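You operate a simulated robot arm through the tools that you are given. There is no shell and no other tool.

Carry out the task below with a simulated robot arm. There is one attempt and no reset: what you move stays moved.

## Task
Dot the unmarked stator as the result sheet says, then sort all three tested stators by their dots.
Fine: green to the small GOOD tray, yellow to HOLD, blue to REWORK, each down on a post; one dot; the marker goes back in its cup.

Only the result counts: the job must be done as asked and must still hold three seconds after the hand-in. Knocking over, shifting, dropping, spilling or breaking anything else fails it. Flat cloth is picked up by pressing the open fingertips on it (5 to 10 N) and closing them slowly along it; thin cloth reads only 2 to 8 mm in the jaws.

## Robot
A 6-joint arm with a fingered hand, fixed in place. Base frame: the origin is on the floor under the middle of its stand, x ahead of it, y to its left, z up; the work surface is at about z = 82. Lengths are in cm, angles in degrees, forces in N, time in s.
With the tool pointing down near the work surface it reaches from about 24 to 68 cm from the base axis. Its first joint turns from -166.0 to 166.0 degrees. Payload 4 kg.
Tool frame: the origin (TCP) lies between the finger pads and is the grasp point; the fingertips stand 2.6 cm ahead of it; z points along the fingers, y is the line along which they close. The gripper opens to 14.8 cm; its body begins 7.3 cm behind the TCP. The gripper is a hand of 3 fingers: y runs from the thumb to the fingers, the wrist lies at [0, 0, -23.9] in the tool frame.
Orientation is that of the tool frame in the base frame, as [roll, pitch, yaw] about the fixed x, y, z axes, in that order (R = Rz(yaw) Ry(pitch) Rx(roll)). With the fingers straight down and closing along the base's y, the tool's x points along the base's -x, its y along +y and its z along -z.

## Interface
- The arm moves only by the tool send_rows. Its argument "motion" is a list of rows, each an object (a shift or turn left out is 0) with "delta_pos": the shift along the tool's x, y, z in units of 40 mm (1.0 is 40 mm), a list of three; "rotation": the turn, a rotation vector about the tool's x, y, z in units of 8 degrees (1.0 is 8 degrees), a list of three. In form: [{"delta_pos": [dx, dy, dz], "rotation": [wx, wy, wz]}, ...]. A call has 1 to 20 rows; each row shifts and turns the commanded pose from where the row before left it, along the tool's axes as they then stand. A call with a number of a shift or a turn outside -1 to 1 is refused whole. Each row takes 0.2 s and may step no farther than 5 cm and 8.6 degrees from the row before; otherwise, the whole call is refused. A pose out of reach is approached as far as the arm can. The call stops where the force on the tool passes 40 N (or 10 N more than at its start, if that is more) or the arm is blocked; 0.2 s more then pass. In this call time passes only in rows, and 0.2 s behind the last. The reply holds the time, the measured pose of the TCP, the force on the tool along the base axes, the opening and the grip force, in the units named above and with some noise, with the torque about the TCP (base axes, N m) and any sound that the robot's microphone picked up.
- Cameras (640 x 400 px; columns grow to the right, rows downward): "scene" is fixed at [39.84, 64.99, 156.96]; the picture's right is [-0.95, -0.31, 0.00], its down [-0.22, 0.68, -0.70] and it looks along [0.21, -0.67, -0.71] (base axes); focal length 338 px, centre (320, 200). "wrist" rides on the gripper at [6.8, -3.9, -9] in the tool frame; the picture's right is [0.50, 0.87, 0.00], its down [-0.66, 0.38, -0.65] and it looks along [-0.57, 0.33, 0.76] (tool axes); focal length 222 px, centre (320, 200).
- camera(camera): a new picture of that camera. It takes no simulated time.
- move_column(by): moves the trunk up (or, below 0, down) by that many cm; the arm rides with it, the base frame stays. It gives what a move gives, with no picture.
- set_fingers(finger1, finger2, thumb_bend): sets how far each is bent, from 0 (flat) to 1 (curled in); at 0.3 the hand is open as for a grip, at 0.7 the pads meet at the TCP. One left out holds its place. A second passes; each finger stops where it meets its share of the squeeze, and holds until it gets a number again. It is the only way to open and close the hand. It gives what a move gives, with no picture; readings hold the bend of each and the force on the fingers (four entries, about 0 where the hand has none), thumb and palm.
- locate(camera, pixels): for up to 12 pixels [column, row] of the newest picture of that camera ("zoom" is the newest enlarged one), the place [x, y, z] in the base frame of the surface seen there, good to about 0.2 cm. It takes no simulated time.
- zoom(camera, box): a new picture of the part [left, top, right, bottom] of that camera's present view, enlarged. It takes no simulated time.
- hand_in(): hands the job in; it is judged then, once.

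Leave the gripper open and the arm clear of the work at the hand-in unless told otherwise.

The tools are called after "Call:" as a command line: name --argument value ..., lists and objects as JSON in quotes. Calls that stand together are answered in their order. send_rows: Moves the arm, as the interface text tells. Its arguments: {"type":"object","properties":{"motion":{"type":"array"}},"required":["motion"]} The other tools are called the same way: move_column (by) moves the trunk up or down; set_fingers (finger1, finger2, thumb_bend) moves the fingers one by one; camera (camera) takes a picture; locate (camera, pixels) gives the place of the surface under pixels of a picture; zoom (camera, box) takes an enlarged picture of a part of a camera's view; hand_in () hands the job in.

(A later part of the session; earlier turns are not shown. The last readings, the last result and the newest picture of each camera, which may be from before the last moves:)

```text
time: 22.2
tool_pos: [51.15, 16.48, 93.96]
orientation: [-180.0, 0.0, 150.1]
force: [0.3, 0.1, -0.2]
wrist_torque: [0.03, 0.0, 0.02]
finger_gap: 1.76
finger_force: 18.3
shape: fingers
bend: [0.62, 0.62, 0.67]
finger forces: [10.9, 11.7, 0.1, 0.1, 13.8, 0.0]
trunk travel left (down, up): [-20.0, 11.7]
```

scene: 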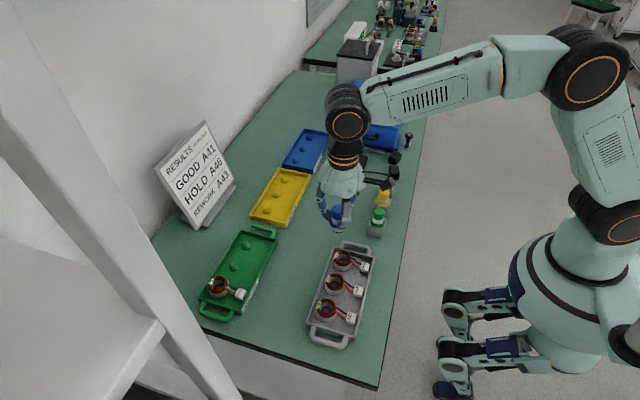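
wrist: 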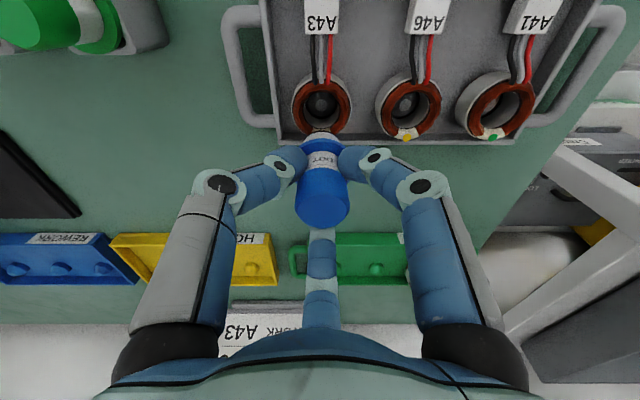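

No contact at z≈94.0. I'll take two more 1 mm steps.

Call:
send_rows --motion '[{"delta_pos": [0, 0, 0.025]}, {"delta_pos": [0, 0, 0.025]}]'

```text
time: 22.8
tool_pos: [51.12, 16.38, 93.87]
orientation: [-180.0, -0.1, 150.0]
force: [0.7, 0.9, 1.0]
wrist_torque: [-0.01, -0.04, 0.03]
finger_gap: 1.75
finger_force: 18.8
shape: fingers
bend: [0.62, 0.62, 0.67]
finger forces: [11.1, 11.7, 0.0, 0.0, 14.1, 0.0]
trunk travel left (down, up): [-20.0, 11.7]
```

Force is about 1.0 N, close to noise. I'll zoom to see the nib gap.

Call:
zoom --camera "scene" --box '[325, 240, 355, 265]'

Call:
zoom --camera "wrist" --box '[280, 70, 370, 180]'

```text
16.00 times, centred on (340, 252) of scene
```

zoom: 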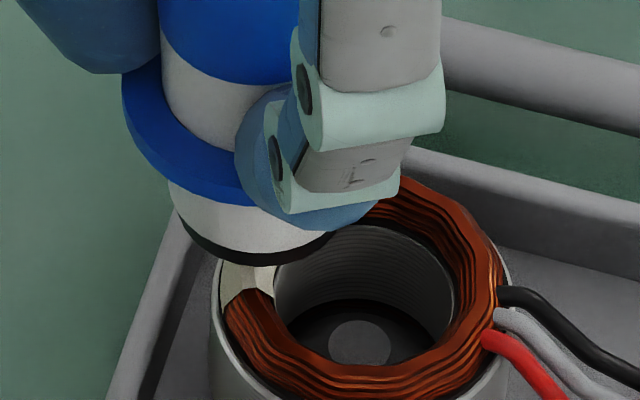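

```text
3.64 times, centred on (325, 125) of wrist
```

zoom: 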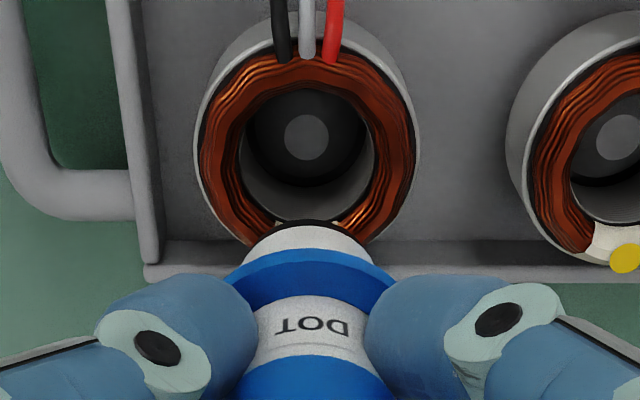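

The marker is laterally centred on the patch. I'll continue down in small steps.

Call:
send_rows --motion '[{"delta_pos": [0, 0, 0.025]}, {"delta_pos": [0, 0, 0.025]}]'

```text
time: 23.4
tool_pos: [51.21, 16.27, 93.77]
orientation: [179.9, 0.1, 150.0]
force: [-0.1, 0.0, 10.8]
wrist_torque: [-0.03, -0.06, -0.01]
finger_gap: 1.72
finger_force: 20.2
shape: fingers
bend: [0.62, 0.61, 0.67]
finger forces: [12.4, 12.8, 0.0, 0.1, 15.6, 0.0]
trunk travel left (down, up): [-20.0, 11.7]
```

Contact: 10.8 N upward. The dot should be made, so I'll lift straight up now.

Call:
send_rows --motion '[{"delta_pos": [0, 0, -0.1]}, {"delta_pos": [0, 0, -0.4]}, {"delta_pos": [0, 0, -0.6]}, {"delta_pos": [0, 0, -0.7]}, {"delta_pos": [0, 0, -0.6]}]'

Call:
camera --camera "wrist"

Call:
zoom --camera "scene" --box '[325, 240, 365, 320]'

```text
time: 24.6
tool_pos: [51.04, 16.43, 103.21]
orientation: [-180.0, -0.1, 149.9]
force: [0.1, 0.6, -0.8]
wrist_torque: [0.01, -0.03, 0.03]
finger_gap: 1.75
finger_force: 18.8
shape: fingers
bend: [0.62, 0.61, 0.67]
finger forces: [11.5, 12.1, 0.0, 0.1, 14.4, 0.0]
trunk travel left (down, up): [-20.0, 11.7]
```

```text
taken
```

wrist: 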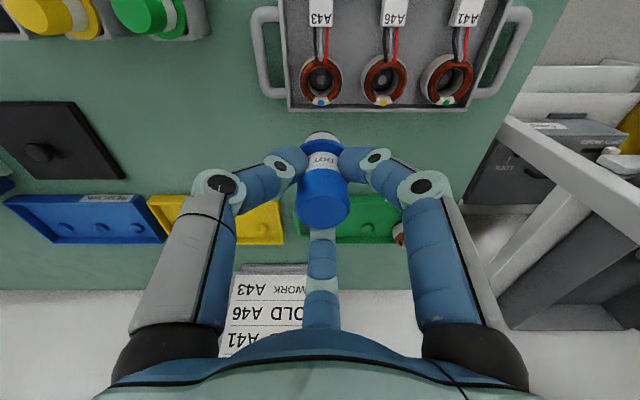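

```text
5.00 times, centred on (345, 280) of scene
```

zoom: 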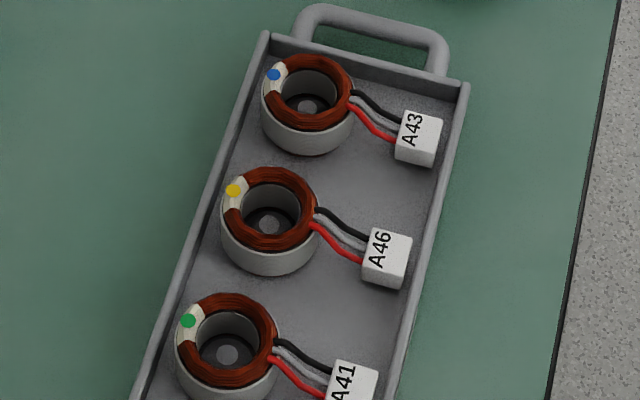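

The blue dot is on A43's patch and all three are now marked correctly. I'll carry the marker back above its cup.

Call:
send_rows --motion '[{"delta_pos": [-0.1, -0.368, 0]}, {"delta_pos": [-0.2, -0.737, 0]}, {"delta_pos": [-0.2, -0.737, 0]}, {"delta_pos": [-0.2, -0.737, 0]}, {"delta_pos": [-0.2, -0.737, 0]}, {"delta_pos": [-0.2, -0.737, 0]}, {"delta_pos": [-0.2, -0.737, 0]}, {"delta_pos": [-0.2, -0.737, 0]}, {"delta_pos": [-0.2, -0.737, 0]}, {"delta_pos": [-0.2, -0.737, 0]}, {"delta_pos": [-0.1, -0.368, 0]}]'

Call:
camera --camera "wrist"

Call:
zoom --camera "scene" --box '[370, 135, 420, 205]'

```text
time: 27.0
tool_pos: [43.28, -13.11, 103.24]
orientation: [180.0, -0.1, 150.0]
force: [-0.2, 0.1, -1.2]
wrist_torque: [0.0, 0.01, -0.03]
finger_gap: 1.75
finger_force: 19.2
shape: fingers
bend: [0.62, 0.61, 0.67]
finger forces: [11.1, 12.1, 0.0, 0.0, 14.2, 0.0]
trunk travel left (down, up): [-20.0, 11.7]
```

```text
taken
```

wrist: 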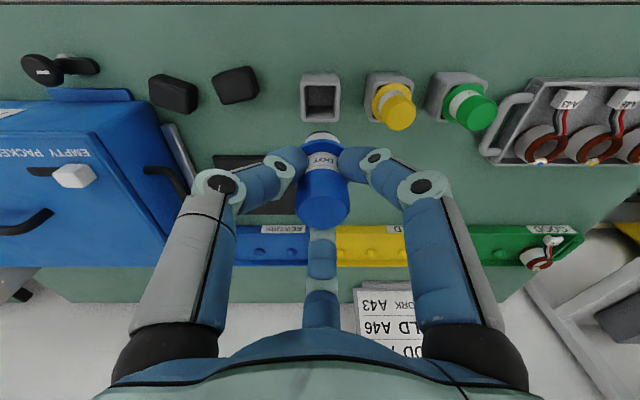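

```text
5.71 times, centred on (395, 170) of scene
```

zoom: 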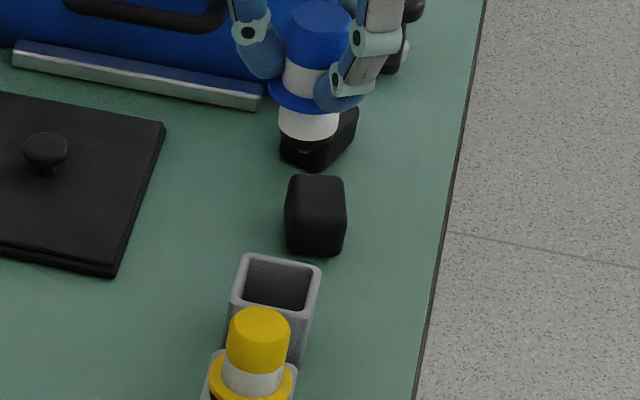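

I'll zoom on the empty cup and the nib to get both positions precisely.

Call:
zoom --camera "wrist" --box '[290, 60, 350, 125]'

Call:
locate --camera "zoom" --pixels '[[200, 200], [320, 200]]'

Call:
zoom --camera "scene" --box '[378, 175, 400, 205]'

```text
6.15 times, centred on (320, 92) of wrist
```

zoom: 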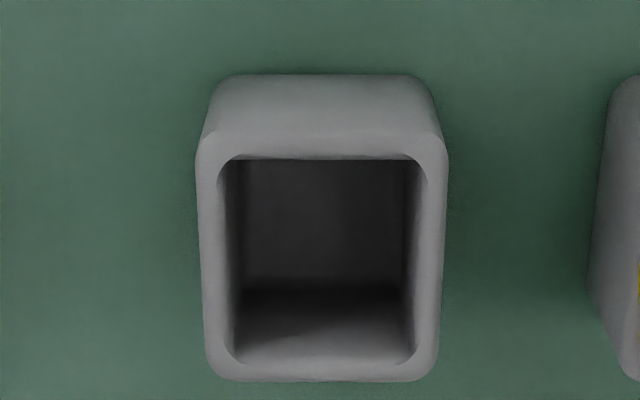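

```text
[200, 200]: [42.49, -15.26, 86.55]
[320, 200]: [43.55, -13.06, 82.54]
```

```text
13.33 times, centred on (389, 190) of scene
```

zoom: 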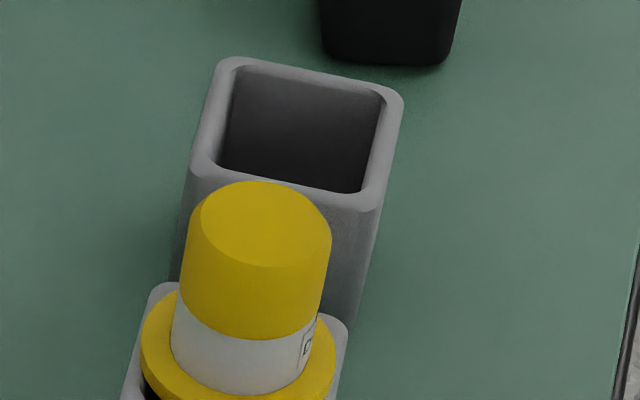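

Call:
locate --camera "zoom" --pixels '[[237, 62], [395, 95], [200, 170], [375, 200], [310, 75], [225, 115], [283, 180], [385, 145]]'

Call:
zoom --camera "scene" --box '[380, 145, 408, 167]'

```text
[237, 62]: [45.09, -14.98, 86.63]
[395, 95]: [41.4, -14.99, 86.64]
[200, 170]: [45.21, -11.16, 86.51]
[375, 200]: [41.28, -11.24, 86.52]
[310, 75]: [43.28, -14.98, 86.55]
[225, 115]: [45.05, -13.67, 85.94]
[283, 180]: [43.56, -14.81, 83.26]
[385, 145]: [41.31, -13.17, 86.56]
```

```text
16.00 times, centred on (394, 156) of scene
```

zoom: 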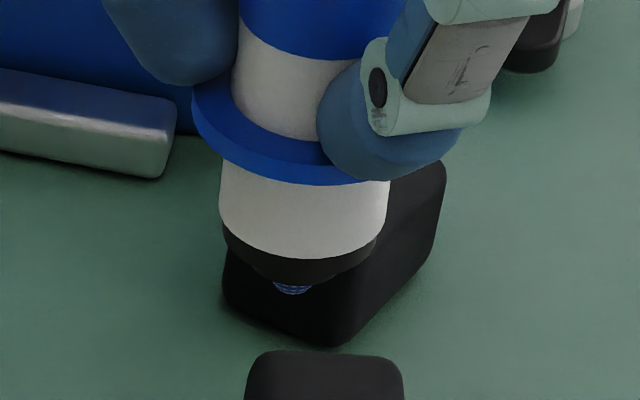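

Call:
locate --camera "zoom" --pixels '[[285, 288], [293, 290], [300, 289], [293, 286], [222, 200], [300, 240], [388, 200], [290, 270], [205, 120], [290, 180]]'

```text
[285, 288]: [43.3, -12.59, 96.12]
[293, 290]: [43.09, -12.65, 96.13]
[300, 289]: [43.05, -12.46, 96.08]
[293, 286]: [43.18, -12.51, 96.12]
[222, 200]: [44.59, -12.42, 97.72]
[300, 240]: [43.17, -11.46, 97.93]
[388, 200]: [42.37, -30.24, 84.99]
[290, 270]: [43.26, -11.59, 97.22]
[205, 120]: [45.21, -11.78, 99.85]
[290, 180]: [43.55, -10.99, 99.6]
```

Cup centre is (43.25, −13.07) and the barrel is about 0.2 cm too far in +y. I'll correct by −0.2 in y and descend until the nib is just above the cup.

Call:
send_rows --motion '[{"delta_pos": [-0.025, -0.043, 0.4]}, {"delta_pos": [0, 0, 0.5]}, {"delta_pos": [0, 0, 0.5]}, {"delta_pos": [0, 0, 0.4]}, {"delta_pos": [0, 0, 0.3]}]'

Call:
zoom --camera "scene" --box '[370, 160, 410, 200]'

Call:
zoom --camera "wrist" --box '[270, 80, 370, 180]'

```text
time: 28.2
tool_pos: [43.42, -13.34, 94.8]
orientation: [-180.0, 0.1, 150.1]
force: [0.3, 0.1, -0.4]
wrist_torque: [-0.02, -0.03, -0.01]
finger_gap: 1.75
finger_force: 18.8
shape: fingers
bend: [0.62, 0.61, 0.67]
finger forces: [10.8, 12.1, 0.1, 0.1, 14.1, 0.1]
trunk travel left (down, up): [-20.0, 11.7]
```

```text
10.00 times, centred on (390, 180) of scene
```

zoom: 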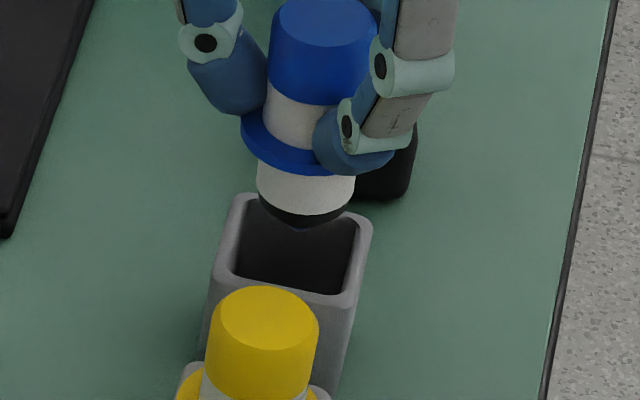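

```text
4.00 times, centred on (320, 130) of wrist
```

zoom: 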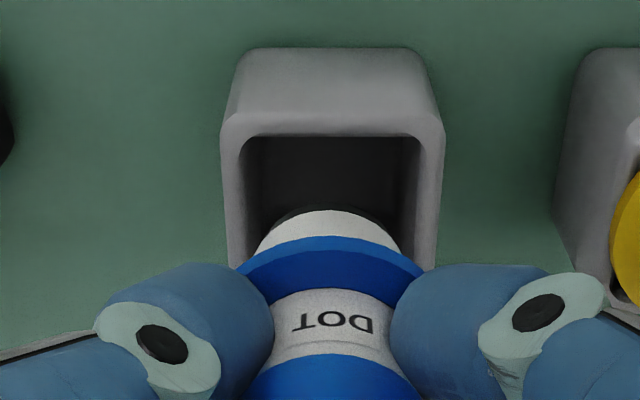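

The marker is lined up over the cup in both views. I'll lower into it slowly.

Call:
send_rows --motion '[{"delta_pos": [0, 0, 0.15]}, {"delta_pos": [0, 0, 0.15]}, {"delta_pos": [0, 0, 0.15]}, {"delta_pos": [0, 0, 0.15]}]'

```text
time: 29.2
tool_pos: [43.36, -13.28, 92.46]
orientation: [180.0, 0.0, 150.0]
force: [0.5, -0.3, -0.5]
wrist_torque: [0.0, -0.03, -0.02]
finger_gap: 1.74
finger_force: 18.6
shape: fingers
bend: [0.62, 0.61, 0.67]
finger forces: [10.9, 12.1, 0.0, 0.0, 13.9, 0.0]
trunk travel left (down, up): [-20.0, 11.7]
```

No forces; the barrel edge should be at the rim now. I'll continue lowering.

Call:
send_rows --motion '[{"delta_pos": [0, 0, 0.1]}, {"delta_pos": [0, 0, 0.1]}, {"delta_pos": [0, 0, 0.1]}]'

Call:
zoom --camera "scene" --box '[370, 160, 410, 200]'

```text
time: 30.0
tool_pos: [43.44, -13.32, 91.28]
orientation: [-180.0, 0.0, 150.0]
force: [-1.5, -0.6, -1.1]
wrist_torque: [-0.01, 0.01, 0.0]
finger_gap: 1.73
finger_force: 17.8
shape: fingers
bend: [0.62, 0.61, 0.67]
finger forces: [10.9, 12.1, 0.1, 0.0, 14.1, 0.1]
trunk travel left (down, up): [-20.0, 11.7]
```

```text
10.00 times, centred on (390, 180) of scene
```

zoom: 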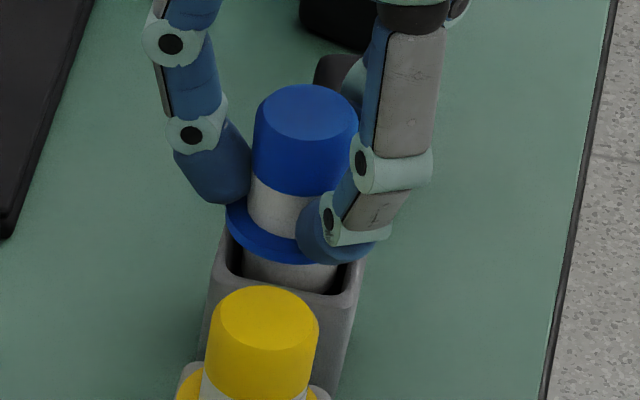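

The barrel is in the cup with the flange about 0.7 cm above the rim. I'll lower the rest in small steps.

Call:
send_rows --motion '[{"delta_pos": [0, 0, 0.05]}, {"delta_pos": [0, 0, 0.05]}, {"delta_pos": [0, 0, 0.05]}]'

```text
time: 30.8
tool_pos: [43.45, -13.39, 90.6]
orientation: [-179.9, 0.0, 150.0]
force: [-0.5, -1.4, -0.9]
wrist_torque: [-0.01, 0.0, 0.0]
finger_gap: 1.77
finger_force: 18.8
shape: fingers
bend: [0.62, 0.61, 0.67]
finger forces: [10.9, 12.1, 0.0, 0.0, 14.1, 0.1]
trunk travel left (down, up): [-20.0, 11.7]
```

Call:
send_rows --motion '[{"delta_pos": [0, 0, 0.03]}, {"delta_pos": [0, 0, 0.03]}]'

Call:
zoom --camera "scene" --box '[370, 160, 410, 200]'

```text
time: 31.4
tool_pos: [43.39, -13.44, 90.32]
orientation: [180.0, -0.1, 150.0]
force: [0.7, 0.4, -0.4]
wrist_torque: [0.01, 0.02, -0.02]
finger_gap: 1.74
finger_force: 18.6
shape: fingers
bend: [0.62, 0.61, 0.67]
finger forces: [10.9, 12.1, 0.0, 0.1, 14.2, 0.1]
trunk travel left (down, up): [-20.0, 11.7]
```

```text
10.00 times, centred on (390, 180) of scene
```

zoom: 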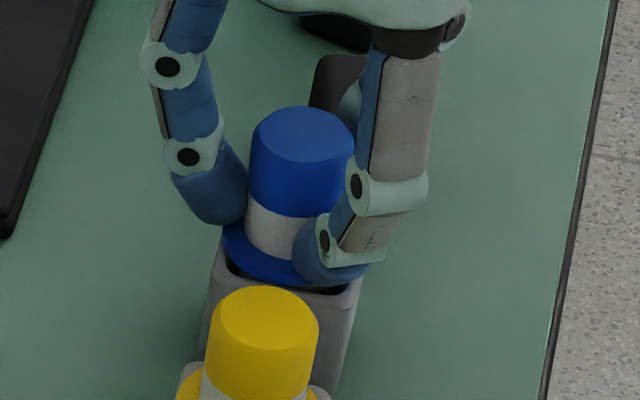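

I'll check how high the knob and flange are now, compared with 90.8 and 87.1 originally.

Call:
locate --camera "zoom" --pixels '[[300, 135], [290, 145], [310, 125], [240, 245], [270, 275], [350, 290], [280, 282], [225, 250]]'

```text
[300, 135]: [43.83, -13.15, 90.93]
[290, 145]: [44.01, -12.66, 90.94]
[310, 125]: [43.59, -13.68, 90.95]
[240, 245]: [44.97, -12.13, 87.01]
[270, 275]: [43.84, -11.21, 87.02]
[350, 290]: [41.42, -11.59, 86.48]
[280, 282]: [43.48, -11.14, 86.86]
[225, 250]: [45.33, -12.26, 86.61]
```

It's nearly seated (knob top 90.93). One more 1 mm step and then I'll release.

Call:
send_rows --motion '[{"delta_pos": [0.02, 0, 0.025]}]'

```text
time: 31.8
tool_pos: [43.27, -13.37, 90.36]
orientation: [-179.9, 0.0, 150.0]
force: [0.7, -0.5, 0.8]
wrist_torque: [0.03, -0.04, 0.0]
finger_gap: 1.75
finger_force: 18.3
shape: fingers
bend: [0.62, 0.61, 0.67]
finger forces: [10.7, 12.3, 0.1, 0.0, 14.2, 0.0]
trunk travel left (down, up): [-20.0, 11.7]
```

Call:
send_rows --motion '[{"delta_pos": [0, 0, 0.025]}]'

```text
time: 32.2
tool_pos: [43.25, -13.2, 90.2]
orientation: [-180.0, 0.1, 150.0]
force: [-0.6, -0.8, 3.3]
wrist_torque: [-0.04, -0.1, -0.03]
finger_gap: 1.75
finger_force: 19.7
shape: fingers
bend: [0.62, 0.61, 0.67]
finger forces: [10.7, 12.6, 0.1, 0.0, 14.7, 0.0]
trunk travel left (down, up): [-20.0, 11.7]
```

3.3 N: the flange is seated on the cup. I'll release gently.

Call:
set_fingers --finger1 0.58 --finger2 0.58 --thumb_bend 0.6

Call:
set_fingers --finger1 0.48 --finger2 0.48 --thumb_bend 0.48

Call:
camera --camera "wrist"

Call:
zoom --camera "scene" --box '[370, 160, 410, 200]'

```text
time: 33.2
tool_pos: [43.28, -13.22, 90.17]
orientation: [180.0, 0.0, 149.9]
force: [0.1, 0.6, 0.7]
wrist_torque: [0.01, -0.01, 0.01]
finger_gap: 3.41
finger_force: 0.1
shape: fingers
bend: [0.57, 0.57, 0.6]
finger forces: [0.1, 0.0, 0.1, 0.0, 0.0, 0.1]
trunk travel left (down, up): [-20.0, 11.7]
```

```text
time: 34.2
tool_pos: [43.32, -13.22, 90.26]
orientation: [-180.0, 0.0, 150.0]
force: [-0.3, 0.0, -0.6]
wrist_torque: [0.0, -0.02, -0.01]
finger_gap: 6.82
finger_force: 0.1
shape: fingers
bend: [0.48, 0.48, 0.48]
finger forces: [0.1, 0.0, 0.1, 0.1, 0.0, 0.1]
trunk travel left (down, up): [-20.0, 11.7]
```

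```text
taken
```

wrist: 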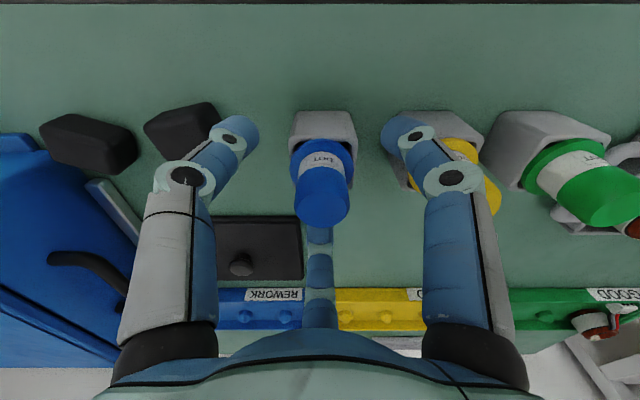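

```text
10.00 times, centred on (390, 180) of scene
```

zoom: 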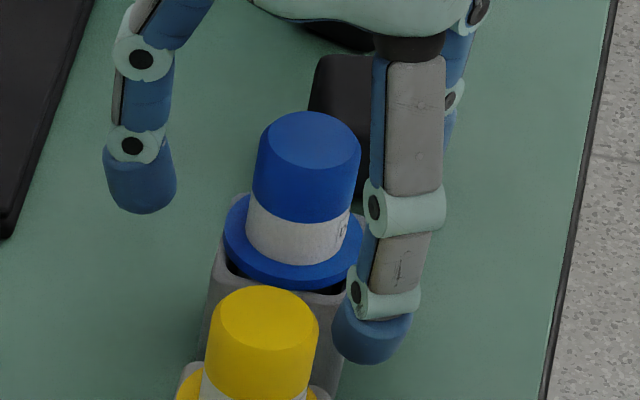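

The marker stands seated in its cup. I'll raise the hand straight up, then study clearances around A43 for a tilted grasp.

Call:
send_rows --motion '[{"delta_pos": [0, 0, -0.3]}, {"delta_pos": [0, 0, -0.6]}, {"delta_pos": [0, 0, -0.8]}, {"delta_pos": [0, 0, -0.8]}, {"delta_pos": [0, 0, -0.8]}, {"delta_pos": [0, 0, -0.5]}]'

Call:
camera --camera "wrist"

Call:
zoom --camera "scene" --box '[305, 235, 385, 350]'

```text
time: 35.6
tool_pos: [43.21, -13.21, 105.51]
orientation: [179.9, 0.0, 150.0]
force: [0.1, 0.4, 0.2]
wrist_torque: [0.0, 0.0, -0.02]
finger_gap: 6.83
finger_force: 0.1
shape: fingers
bend: [0.48, 0.48, 0.48]
finger forces: [0.0, 0.0, 0.1, 0.0, 0.0, 0.0]
trunk travel left (down, up): [-20.0, 11.7]
```

```text
taken
```

wrist: 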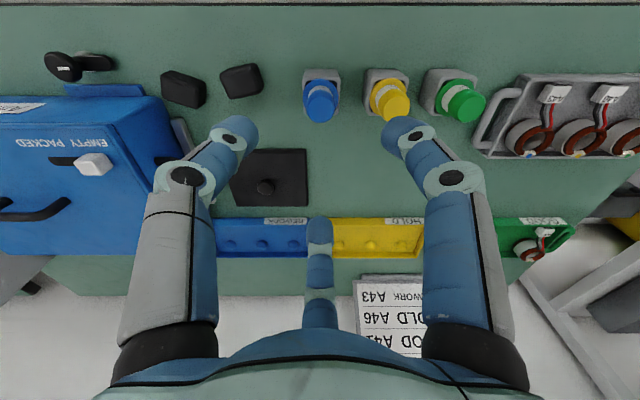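

```text
3.48 times, centred on (345, 292) of scene
```

zoom: 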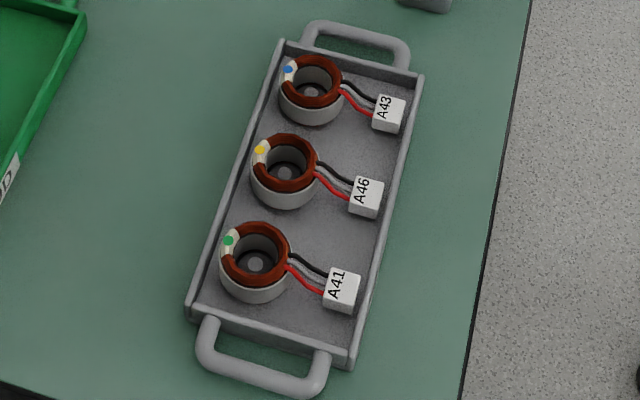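

I'll locate the tray's wall tops, floor and handles.

Call:
locate --camera "zoom" --pixels '[[350, 62], [345, 70], [345, 75], [300, 50], [195, 303], [275, 328], [270, 315], [215, 215], [222, 215], [390, 200], [383, 220], [350, 335]]'

Call:
locate --camera "zoom" --pixels '[[258, 265], [285, 172], [312, 92], [228, 240], [259, 150], [288, 70], [341, 290], [366, 197], [389, 112], [355, 30], [265, 380], [320, 240]]'

```text
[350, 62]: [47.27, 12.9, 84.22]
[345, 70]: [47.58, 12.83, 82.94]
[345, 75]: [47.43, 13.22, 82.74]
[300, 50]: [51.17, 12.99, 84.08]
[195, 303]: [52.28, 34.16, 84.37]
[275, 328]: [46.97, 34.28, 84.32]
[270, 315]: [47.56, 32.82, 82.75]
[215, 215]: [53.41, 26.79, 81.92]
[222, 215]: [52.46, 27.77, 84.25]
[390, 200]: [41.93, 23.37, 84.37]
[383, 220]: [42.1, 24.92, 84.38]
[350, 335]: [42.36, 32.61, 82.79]
```

```text
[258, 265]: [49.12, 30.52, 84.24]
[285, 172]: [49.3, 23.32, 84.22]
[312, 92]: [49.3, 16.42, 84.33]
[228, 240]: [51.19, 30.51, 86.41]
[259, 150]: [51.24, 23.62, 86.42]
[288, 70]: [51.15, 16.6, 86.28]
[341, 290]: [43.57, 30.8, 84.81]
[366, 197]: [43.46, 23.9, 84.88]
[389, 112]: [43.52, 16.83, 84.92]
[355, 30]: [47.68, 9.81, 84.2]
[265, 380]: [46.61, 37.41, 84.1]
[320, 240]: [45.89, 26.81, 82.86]
```

Tray walls: ends at y≈12.9 and 34.3, far wall x≈52.4, tops z≈84.3, floor 82.75. Posts are at y≈16.6, 23.6 and 30.6. I need the fingertip shape at ring-grip closure, so I'll close to 0.59 in free air and look.

Call:
set_fingers --finger1 0.59 --finger2 0.59 --thumb_bend 0.59

Call:
zoom --camera "wrist" --box '[180, 90, 460, 260]'

Call:
zoom --camera "scene" --box '[370, 105, 430, 165]'

```text
time: 36.6
tool_pos: [43.22, -13.25, 105.41]
orientation: [-179.9, 0.1, 150.1]
force: [0.4, 0.4, -0.3]
wrist_torque: [-0.02, -0.02, -0.02]
finger_gap: 3.33
finger_force: 0.0
shape: fingers
bend: [0.59, 0.59, 0.59]
finger forces: [0.0, 0.1, 0.0, 0.0, 0.0, 0.0]
trunk travel left (down, up): [-20.0, 11.7]
```

```text
2.29 times, centred on (320, 175) of wrist
```

zoom: 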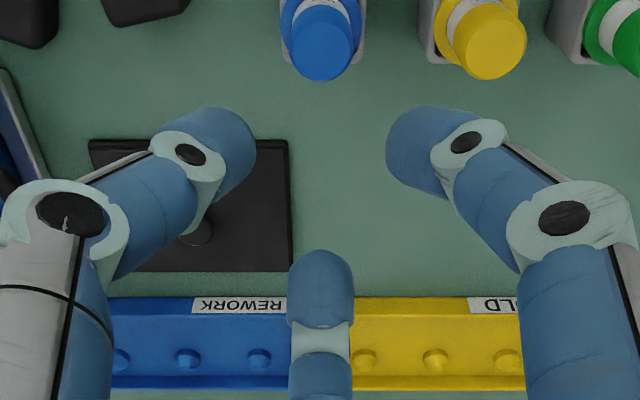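

```text
6.67 times, centred on (400, 135) of scene
```

zoom: 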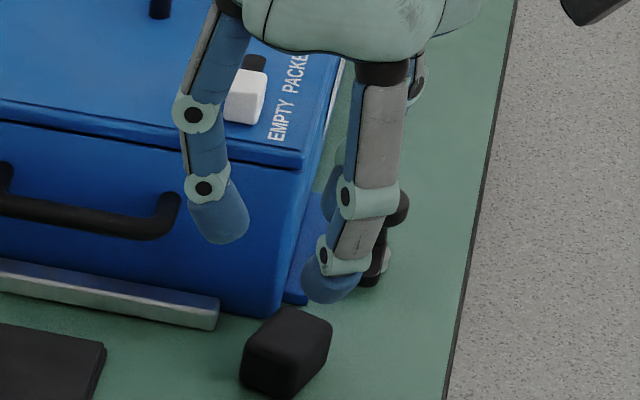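

The tips are dome-shaped, about 2 cm across. I'll locate points along the far finger's inner face and at the tips.

Call:
locate --camera "zoom" --pixels '[[215, 215], [240, 215], [222, 240], [205, 188], [330, 285], [345, 290], [325, 298], [325, 252], [305, 280], [350, 270], [345, 195], [245, 230]]'

Call:
zoom --camera "wrist" --box '[230, 120, 400, 230]'

Call:
locate --camera "zoom" --pixels '[[320, 290], [320, 280], [320, 300], [320, 320], [320, 340], [290, 310], [350, 310], [145, 110], [160, 90], [170, 70], [155, 60], [130, 60]]'

```text
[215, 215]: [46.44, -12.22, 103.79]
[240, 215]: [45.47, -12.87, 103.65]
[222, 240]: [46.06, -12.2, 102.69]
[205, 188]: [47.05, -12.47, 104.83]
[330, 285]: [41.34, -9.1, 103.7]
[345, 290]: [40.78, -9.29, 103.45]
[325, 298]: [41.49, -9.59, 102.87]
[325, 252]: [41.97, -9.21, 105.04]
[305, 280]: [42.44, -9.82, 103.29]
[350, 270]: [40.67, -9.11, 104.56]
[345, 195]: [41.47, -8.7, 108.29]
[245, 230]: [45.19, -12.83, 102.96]
```

```text
3.64 times, centred on (315, 175) of wrist
```

zoom: 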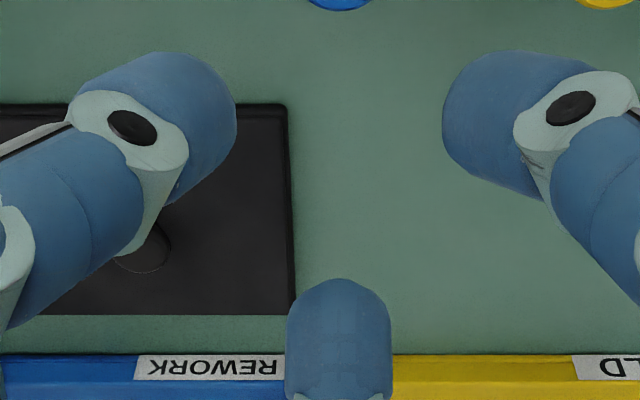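

```text
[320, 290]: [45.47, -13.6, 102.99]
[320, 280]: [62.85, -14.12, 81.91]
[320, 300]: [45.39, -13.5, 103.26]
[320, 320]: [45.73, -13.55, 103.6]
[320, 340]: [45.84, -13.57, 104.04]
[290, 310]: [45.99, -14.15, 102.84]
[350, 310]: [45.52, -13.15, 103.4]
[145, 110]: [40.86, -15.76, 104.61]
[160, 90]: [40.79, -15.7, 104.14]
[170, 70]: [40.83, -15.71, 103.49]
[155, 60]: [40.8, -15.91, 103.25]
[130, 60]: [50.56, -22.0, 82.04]
```

The fingertip contact point sits about 2.15 cm ahead of the TCP and tips end at about 2.55 cm, with the inner face inclined ~29°. Plan: do A46 first (middle slot, no end walls) with a 20° tilt for the HOLD middle post. I'll open to 0.54 and move above A46.

Call:
set_fingers --finger1 0.54 --finger2 0.54 --thumb_bend 0.54

Call:
send_rows --motion '[{"delta_pos": [0.221, 0.463, 0]}, {"delta_pos": [0.442, 0.927, 0]}, {"delta_pos": [0.442, 0.927, 0]}, {"delta_pos": [0.442, 0.927, 0]}, {"delta_pos": [0.442, 0.927, 0]}, {"delta_pos": [0.442, 0.927, 0]}, {"delta_pos": [0.442, 0.927, 0]}, {"delta_pos": [0.442, 0.927, 0]}, {"delta_pos": [0.442, 0.927, 0]}, {"delta_pos": [0.221, 0.463, 0]}, {"rotation": [-0.4167, -0.7217, 0]}, {"rotation": [-0.4167, -0.7217, 0]}, {"rotation": [-0.4167, -0.7217, 0]}]'

Call:
camera --camera "wrist"

Call:
camera --camera "scene"

```text
time: 37.6
tool_pos: [43.36, -13.25, 105.42]
orientation: [179.9, 0.0, 149.9]
force: [0.0, 0.3, 0.0]
wrist_torque: [0.03, -0.02, 0.0]
finger_gap: 4.86
finger_force: 0.0
shape: fingers
bend: [0.54, 0.54, 0.54]
finger forces: [0.0, 0.1, 0.1, 0.0, 0.0, 0.0]
trunk travel left (down, up): [-20.0, 11.7]
```

```text
time: 40.4
tool_pos: [46.16, 23.55, 105.39]
orientation: [169.8, 17.3, 148.4]
force: [0.1, -0.3, -0.5]
wrist_torque: [0.01, -0.01, 0.0]
finger_gap: 4.86
finger_force: 0.1
shape: fingers
bend: [0.54, 0.54, 0.54]
finger forces: [0.0, 0.0, 0.0, 0.1, 0.1, 0.0]
trunk travel left (down, up): [-20.0, 11.7]
```

```text
taken
```

wrist: 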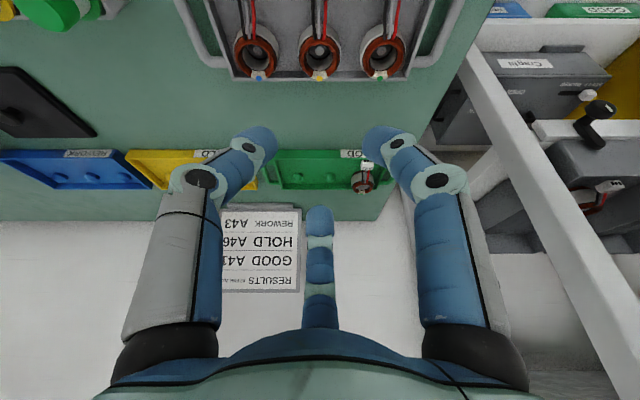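

```text
taken
```

scene: 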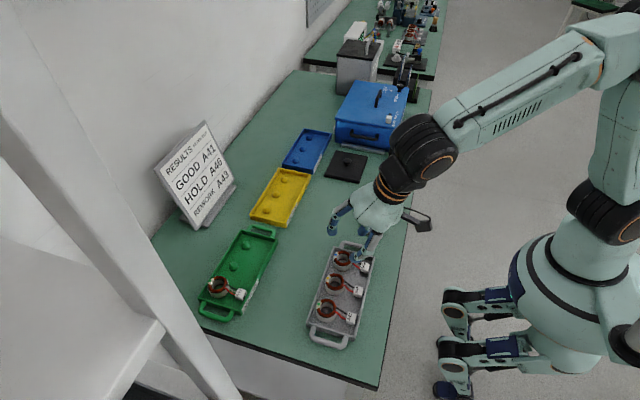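

The hand is tilted 20° above the tray. I'll refine A46's ring centre from the wrist view.

Call:
zoom --camera "wrist" --box '[275, 10, 365, 90]'

Call:
locate --camera "zoom" --pixels '[[320, 200], [330, 180], [330, 200], [335, 330], [240, 220], [420, 220], [330, 90], [330, 110], [250, 180], [410, 180], [300, 320], [370, 320]]'

```text
5.00 times, centred on (320, 50) of wrist
```

zoom: 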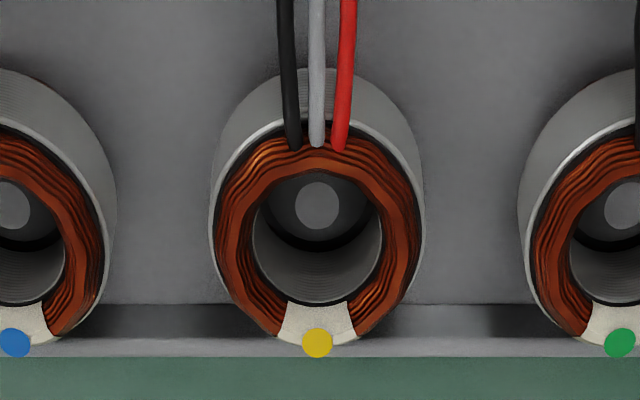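

```text
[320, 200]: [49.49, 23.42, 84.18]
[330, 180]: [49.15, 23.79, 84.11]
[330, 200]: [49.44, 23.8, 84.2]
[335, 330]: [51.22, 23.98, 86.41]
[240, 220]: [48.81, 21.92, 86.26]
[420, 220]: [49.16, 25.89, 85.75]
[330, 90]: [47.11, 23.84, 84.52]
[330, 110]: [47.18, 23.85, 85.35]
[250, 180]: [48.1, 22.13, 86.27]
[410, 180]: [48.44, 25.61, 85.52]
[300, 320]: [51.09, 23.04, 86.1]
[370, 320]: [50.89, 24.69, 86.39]
```

Ring A46 centre is about (49.3, 23.58). I'll descend to the pre-approach pose (46.15, 23.58, 92.8).

Call:
send_rows --motion '[{"delta_pos": [0.233, -0.135, 0.74]}, {"delta_pos": [0.233, -0.135, 0.74]}, {"delta_pos": [0.233, -0.135, 0.74]}, {"delta_pos": [0.233, -0.135, 0.74]}]'

Call:
camera --camera "wrist"

Call:
zoom --camera "scene" --box '[290, 200, 400, 340]'

```text
time: 41.4
tool_pos: [46.21, 23.68, 92.71]
orientation: [169.7, 17.3, 148.3]
force: [-1.0, 0.0, 0.2]
wrist_torque: [0.01, -0.01, -0.01]
finger_gap: 4.87
finger_force: 0.0
shape: fingers
bend: [0.54, 0.54, 0.54]
finger forces: [0.0, 0.0, 0.0, 0.0, 0.1, 0.0]
trunk travel left (down, up): [-20.0, 11.7]
```

```text
taken
```

wrist: 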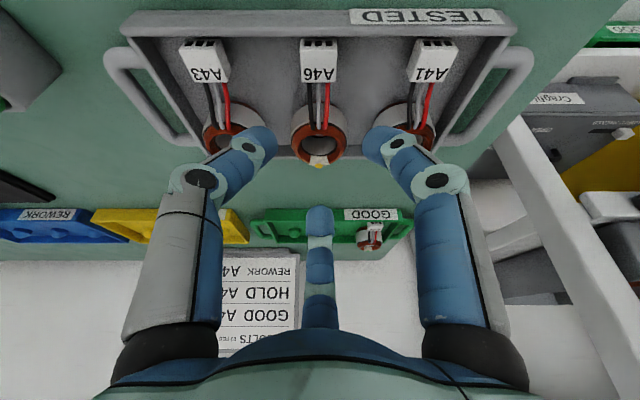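

```text
2.86 times, centred on (345, 270) of scene
```

zoom: 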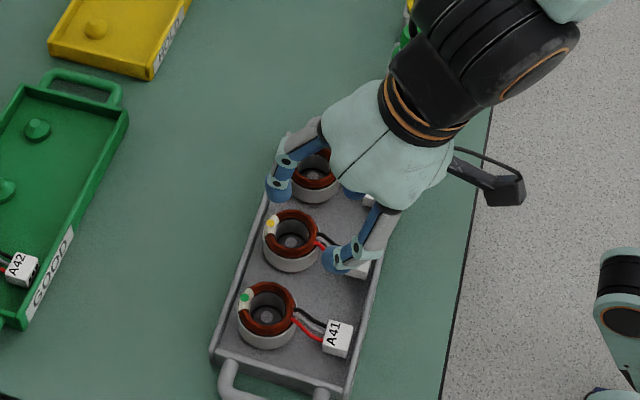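

Aligned on A46. I'll advance 4.5 cm along the tool axis, then check clearance.

Call:
send_rows --motion '[{"delta_pos": [0, -0.012, 0.4]}, {"delta_pos": [0, 0, 0.4]}, {"delta_pos": [0, 0, 0.325]}]'

Call:
camera --camera "wrist"

Call:
zoom --camera "scene" --box '[310, 240, 380, 320]'

```text
time: 42.2
tool_pos: [47.75, 23.64, 88.55]
orientation: [169.8, 17.3, 148.6]
force: [0.1, 0.2, -0.3]
wrist_torque: [0.01, -0.02, -0.02]
finger_gap: 4.87
finger_force: 0.1
shape: fingers
bend: [0.54, 0.54, 0.54]
finger forces: [0.0, 0.0, 0.0, 0.1, 0.1, 0.0]
trunk travel left (down, up): [-20.0, 11.7]
```

```text
taken
```

wrist: 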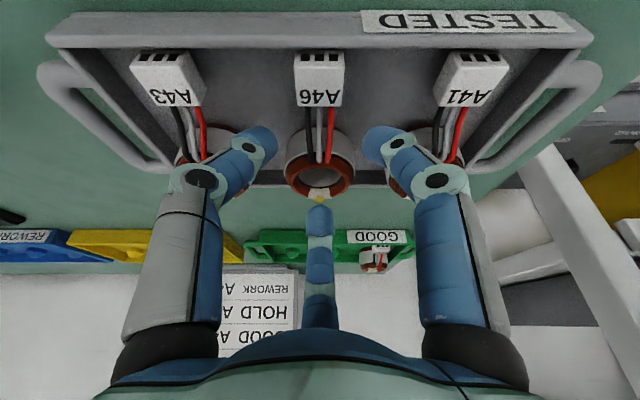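

```text
5.00 times, centred on (345, 280) of scene
```

zoom: 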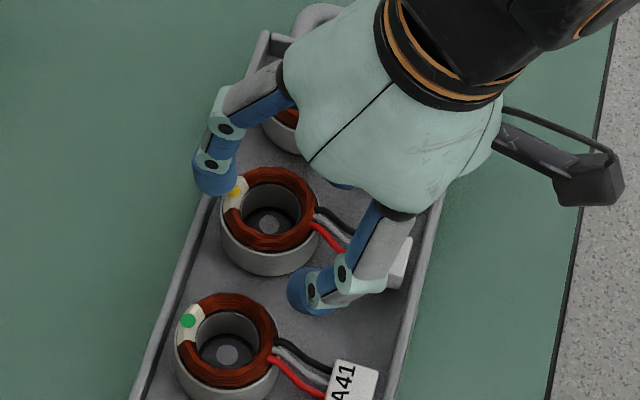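

Clear on all sides, ring centred at (320,175). I'll advance 2.4 cm more.

Call:
send_rows --motion '[{"delta_pos": [0, 0, 0.2]}, {"delta_pos": [0, 0, 0.2]}, {"delta_pos": [0, 0, 0.2]}]'

Call:
zoom --camera "wrist" --box '[180, 90, 460, 260]'

Call:
zoom --camera "scene" --box '[310, 250, 370, 310]'

```text
time: 43.0
tool_pos: [48.44, 23.5, 86.76]
orientation: [169.4, 17.5, 148.3]
force: [-7.4, -3.5, 33.3]
wrist_torque: [-0.75, 0.64, -0.09]
finger_gap: 4.81
finger_force: 17.1
shape: fingers
bend: [0.54, 0.54, 0.53]
finger forces: [7.0, 0.0, 0.0, 0.0, 26.9, 0.0]
trunk travel left (down, up): [-20.0, 11.7]
```

```text
2.29 times, centred on (320, 175) of wrist
```

zoom: 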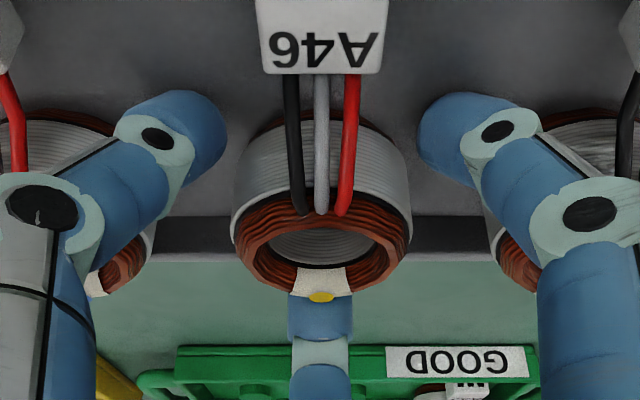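

```text
6.67 times, centred on (340, 280) of scene
```

zoom: 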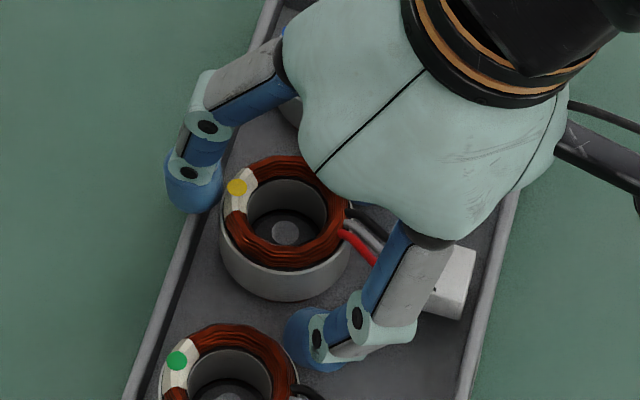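

Contact: 33 N upward, mostly on the thumb (26.9 N). Before anything moves I'll locate where the tips are.

Call:
locate --camera "zoom" --pixels '[[290, 350], [310, 365], [190, 190], [180, 205], [285, 232], [320, 365]]'

Call:
camera --camera "wrist"

Call:
locate --camera "wrist" --pixels '[[268, 138], [270, 160], [272, 150], [255, 140], [370, 138], [366, 155], [380, 133], [248, 133], [222, 170], [320, 215], [395, 175], [310, 165]]'

```text
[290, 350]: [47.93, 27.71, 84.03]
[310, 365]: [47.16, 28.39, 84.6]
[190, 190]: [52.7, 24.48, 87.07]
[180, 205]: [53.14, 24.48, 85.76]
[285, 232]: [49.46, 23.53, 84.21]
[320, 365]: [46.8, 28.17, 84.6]
```

```text
taken
```

wrist: 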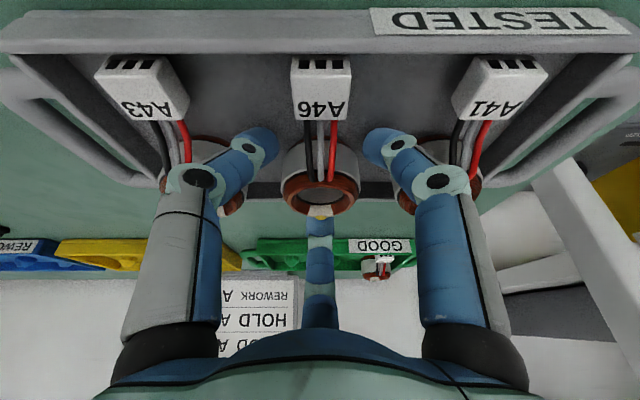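

```text
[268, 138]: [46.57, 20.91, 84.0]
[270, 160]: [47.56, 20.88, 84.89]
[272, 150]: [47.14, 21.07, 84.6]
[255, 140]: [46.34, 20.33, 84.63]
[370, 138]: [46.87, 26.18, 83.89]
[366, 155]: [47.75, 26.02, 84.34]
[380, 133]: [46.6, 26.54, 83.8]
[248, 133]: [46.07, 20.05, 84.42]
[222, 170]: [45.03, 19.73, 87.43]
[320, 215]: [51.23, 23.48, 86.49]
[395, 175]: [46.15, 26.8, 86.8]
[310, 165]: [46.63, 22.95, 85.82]
```

Call:
zoom --camera "wrist" --box '[150, 100, 320, 220]'

Call:
zoom --camera "scene" --box '[330, 235, 380, 285]'

```text
3.33 times, centred on (235, 160) of wrist
```

zoom: 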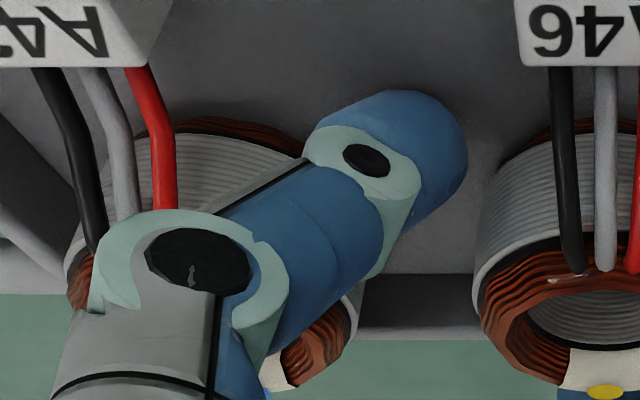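

```text
8.00 times, centred on (355, 260) of scene
```

zoom: 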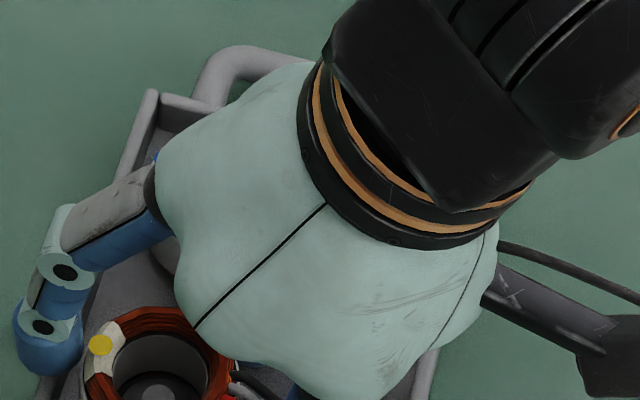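

Call:
zoom --camera "wrist" --box '[150, 100, 320, 220]'

Call:
locate --camera "zoom" --pixels '[[365, 160], [315, 145], [330, 115], [400, 95], [465, 140], [440, 190], [400, 220], [300, 175], [240, 210], [280, 150], [230, 140], [380, 290]]'

```text
3.33 times, centred on (235, 160) of wrist
```

zoom: 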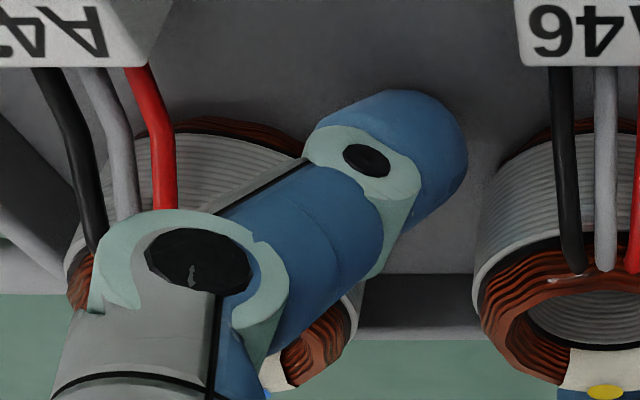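

```text
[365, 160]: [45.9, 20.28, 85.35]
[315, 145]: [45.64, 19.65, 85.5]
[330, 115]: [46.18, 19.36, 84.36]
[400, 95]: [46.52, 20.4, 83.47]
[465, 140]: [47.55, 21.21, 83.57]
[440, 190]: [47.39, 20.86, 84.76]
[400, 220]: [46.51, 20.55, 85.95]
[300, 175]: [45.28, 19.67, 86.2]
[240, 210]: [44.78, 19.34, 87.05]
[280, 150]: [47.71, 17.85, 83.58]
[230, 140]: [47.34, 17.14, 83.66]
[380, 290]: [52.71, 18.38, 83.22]
```

The torque and force place the contact right under the thumb tip at about (46.6, 20.1): the near fingertips reached the tray floor. I'll back straight up 0.5 cm.

Call:
send_rows --motion '[{"delta_pos": [-0.037, 0.021, -0.117]}]'

Call:
camera --camera "wrist"

Call:
zoom --camera "scene" --box '[305, 235, 385, 350]'

```text
time: 43.4
tool_pos: [48.48, 23.55, 86.94]
orientation: [169.8, 17.1, 148.4]
force: [0.2, -1.1, 4.9]
wrist_torque: [-0.13, 0.02, 0.03]
finger_gap: 4.83
finger_force: 2.0
shape: fingers
bend: [0.54, 0.54, 0.54]
finger forces: [0.6, 0.1, 0.0, 0.0, 3.4, 0.1]
trunk travel left (down, up): [-20.0, 11.7]
```

```text
taken
```

wrist: 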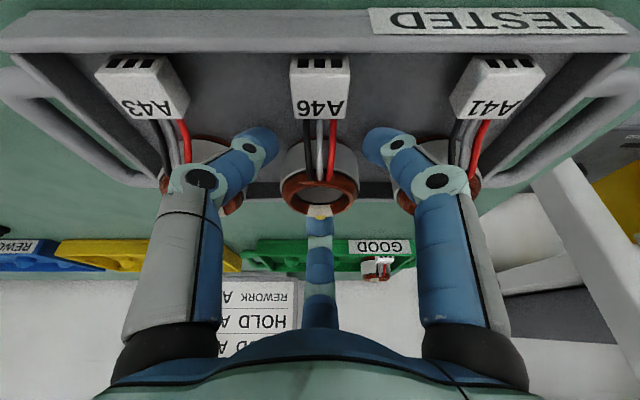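

```text
3.48 times, centred on (345, 292) of scene
```

zoom: 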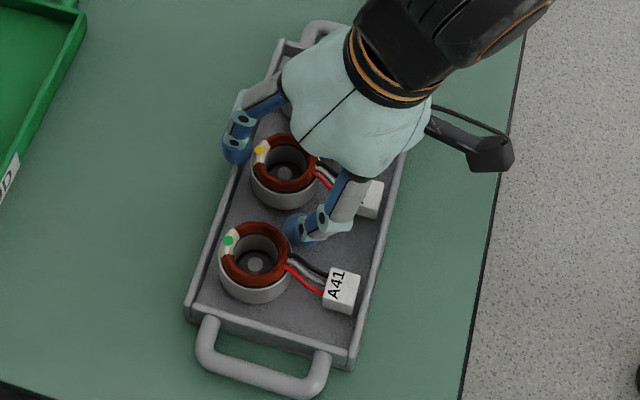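

The tips just touch the floor at TCP z≈87 with the fingers this open, and the tray hasn't moved. The domed tips reach lower than I assumed. I'll lift 3 cm, reduce the tilt to 17.5° (enough for the HOLD post) and narrow the opening to 0.57 before re-approaching.

Call:
send_rows --motion '[{"delta_pos": [-0.111, 0.064, -0.353]}, {"delta_pos": [-0.111, 0.064, -0.353]}, {"rotation": [0.156, 0.271, 0]}]'

Call:
set_fingers --finger1 0.57 --finger2 0.57 --thumb_bend 0.57

Call:
camera --camera "wrist"

Call:
zoom --camera "scene" --box '[310, 240, 370, 310]'

```text
time: 44.2
tool_pos: [48.55, 23.49, 89.88]
orientation: [171.2, 15.2, 148.7]
force: [0.3, 0.7, -0.7]
wrist_torque: [-0.03, -0.01, -0.01]
finger_gap: 4.89
finger_force: 0.0
shape: fingers
bend: [0.54, 0.54, 0.54]
finger forces: [0.1, 0.0, 0.0, 0.1, 0.0, 0.0]
trunk travel left (down, up): [-20.0, 11.7]
```

```text
time: 45.2
tool_pos: [48.42, 23.55, 89.94]
orientation: [171.1, 15.1, 148.8]
force: [0.5, 0.5, -1.0]
wrist_torque: [0.03, -0.01, -0.01]
finger_gap: 4.32
finger_force: 0.2
shape: fingers
bend: [0.56, 0.56, 0.56]
finger forces: [0.0, 0.0, 0.0, 0.1, 0.0, 0.0]
trunk travel left (down, up): [-20.0, 11.7]
```

```text
taken
```

wrist: 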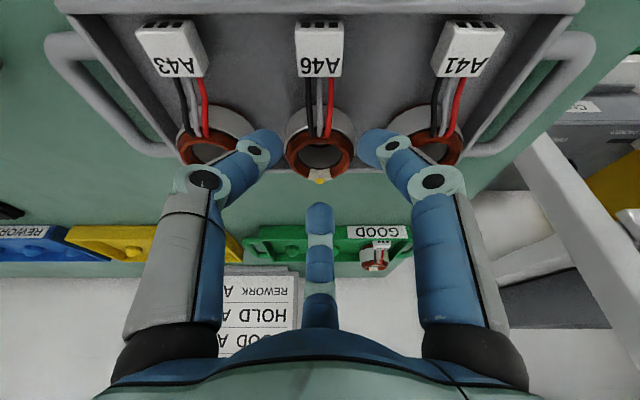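

```text
5.71 times, centred on (340, 275) of scene
```

zoom: 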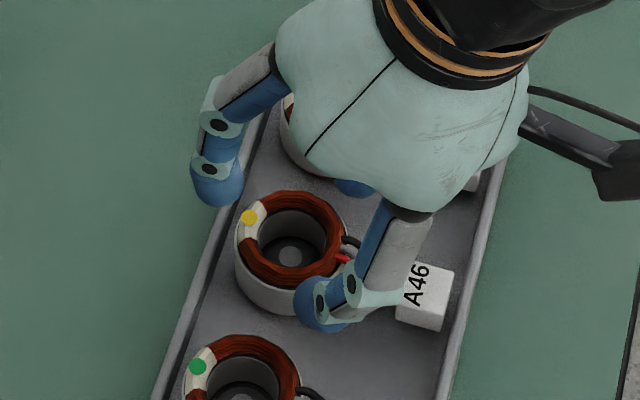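

The gap narrowed to 4.3. I'll descend vertically to about z=87.4, keeping the ring centred.

Call:
send_rows --motion '[{"delta_pos": [0.046, -0.023, 0.184]}, {"delta_pos": [0.046, -0.023, 0.184]}, {"delta_pos": [0.046, -0.023, 0.184]}, {"delta_pos": [0.012, -0.006, 0.046]}]'

Call:
zoom --camera "wrist" --box '[180, 90, 460, 260]'

Call:
zoom --camera "scene" --box '[310, 250, 370, 310]'

```text
time: 46.2
tool_pos: [48.7, 23.59, 87.26]
orientation: [171.1, 15.1, 148.8]
force: [-0.1, -0.2, 0.0]
wrist_torque: [-0.02, 0.0, 0.01]
finger_gap: 4.3
finger_force: 0.7
shape: fingers
bend: [0.56, 0.56, 0.56]
finger forces: [0.0, 0.5, 0.1, 0.0, 0.0, 0.0]
trunk travel left (down, up): [-20.0, 11.7]
```

```text
2.29 times, centred on (320, 175) of wrist
```

zoom: 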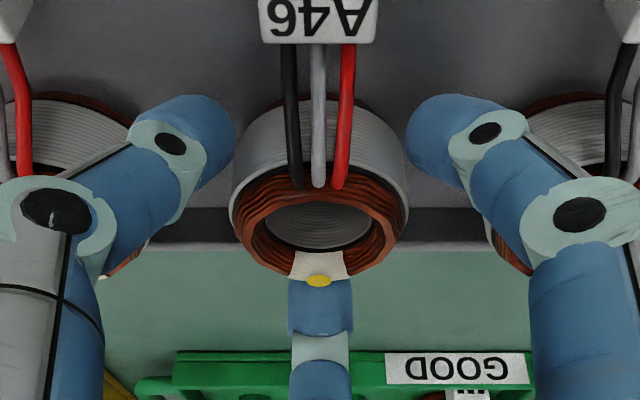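

```text
6.67 times, centred on (340, 280) of scene
```

zoom: 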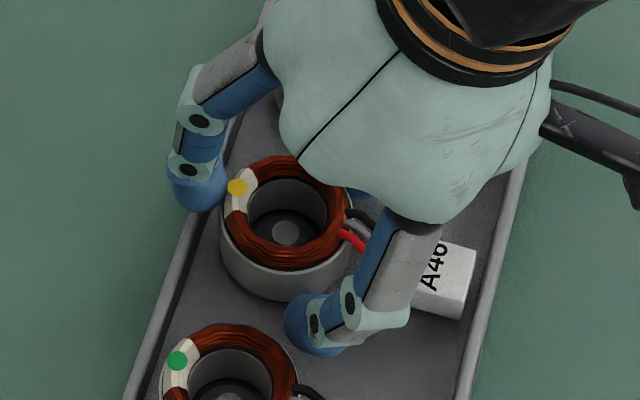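

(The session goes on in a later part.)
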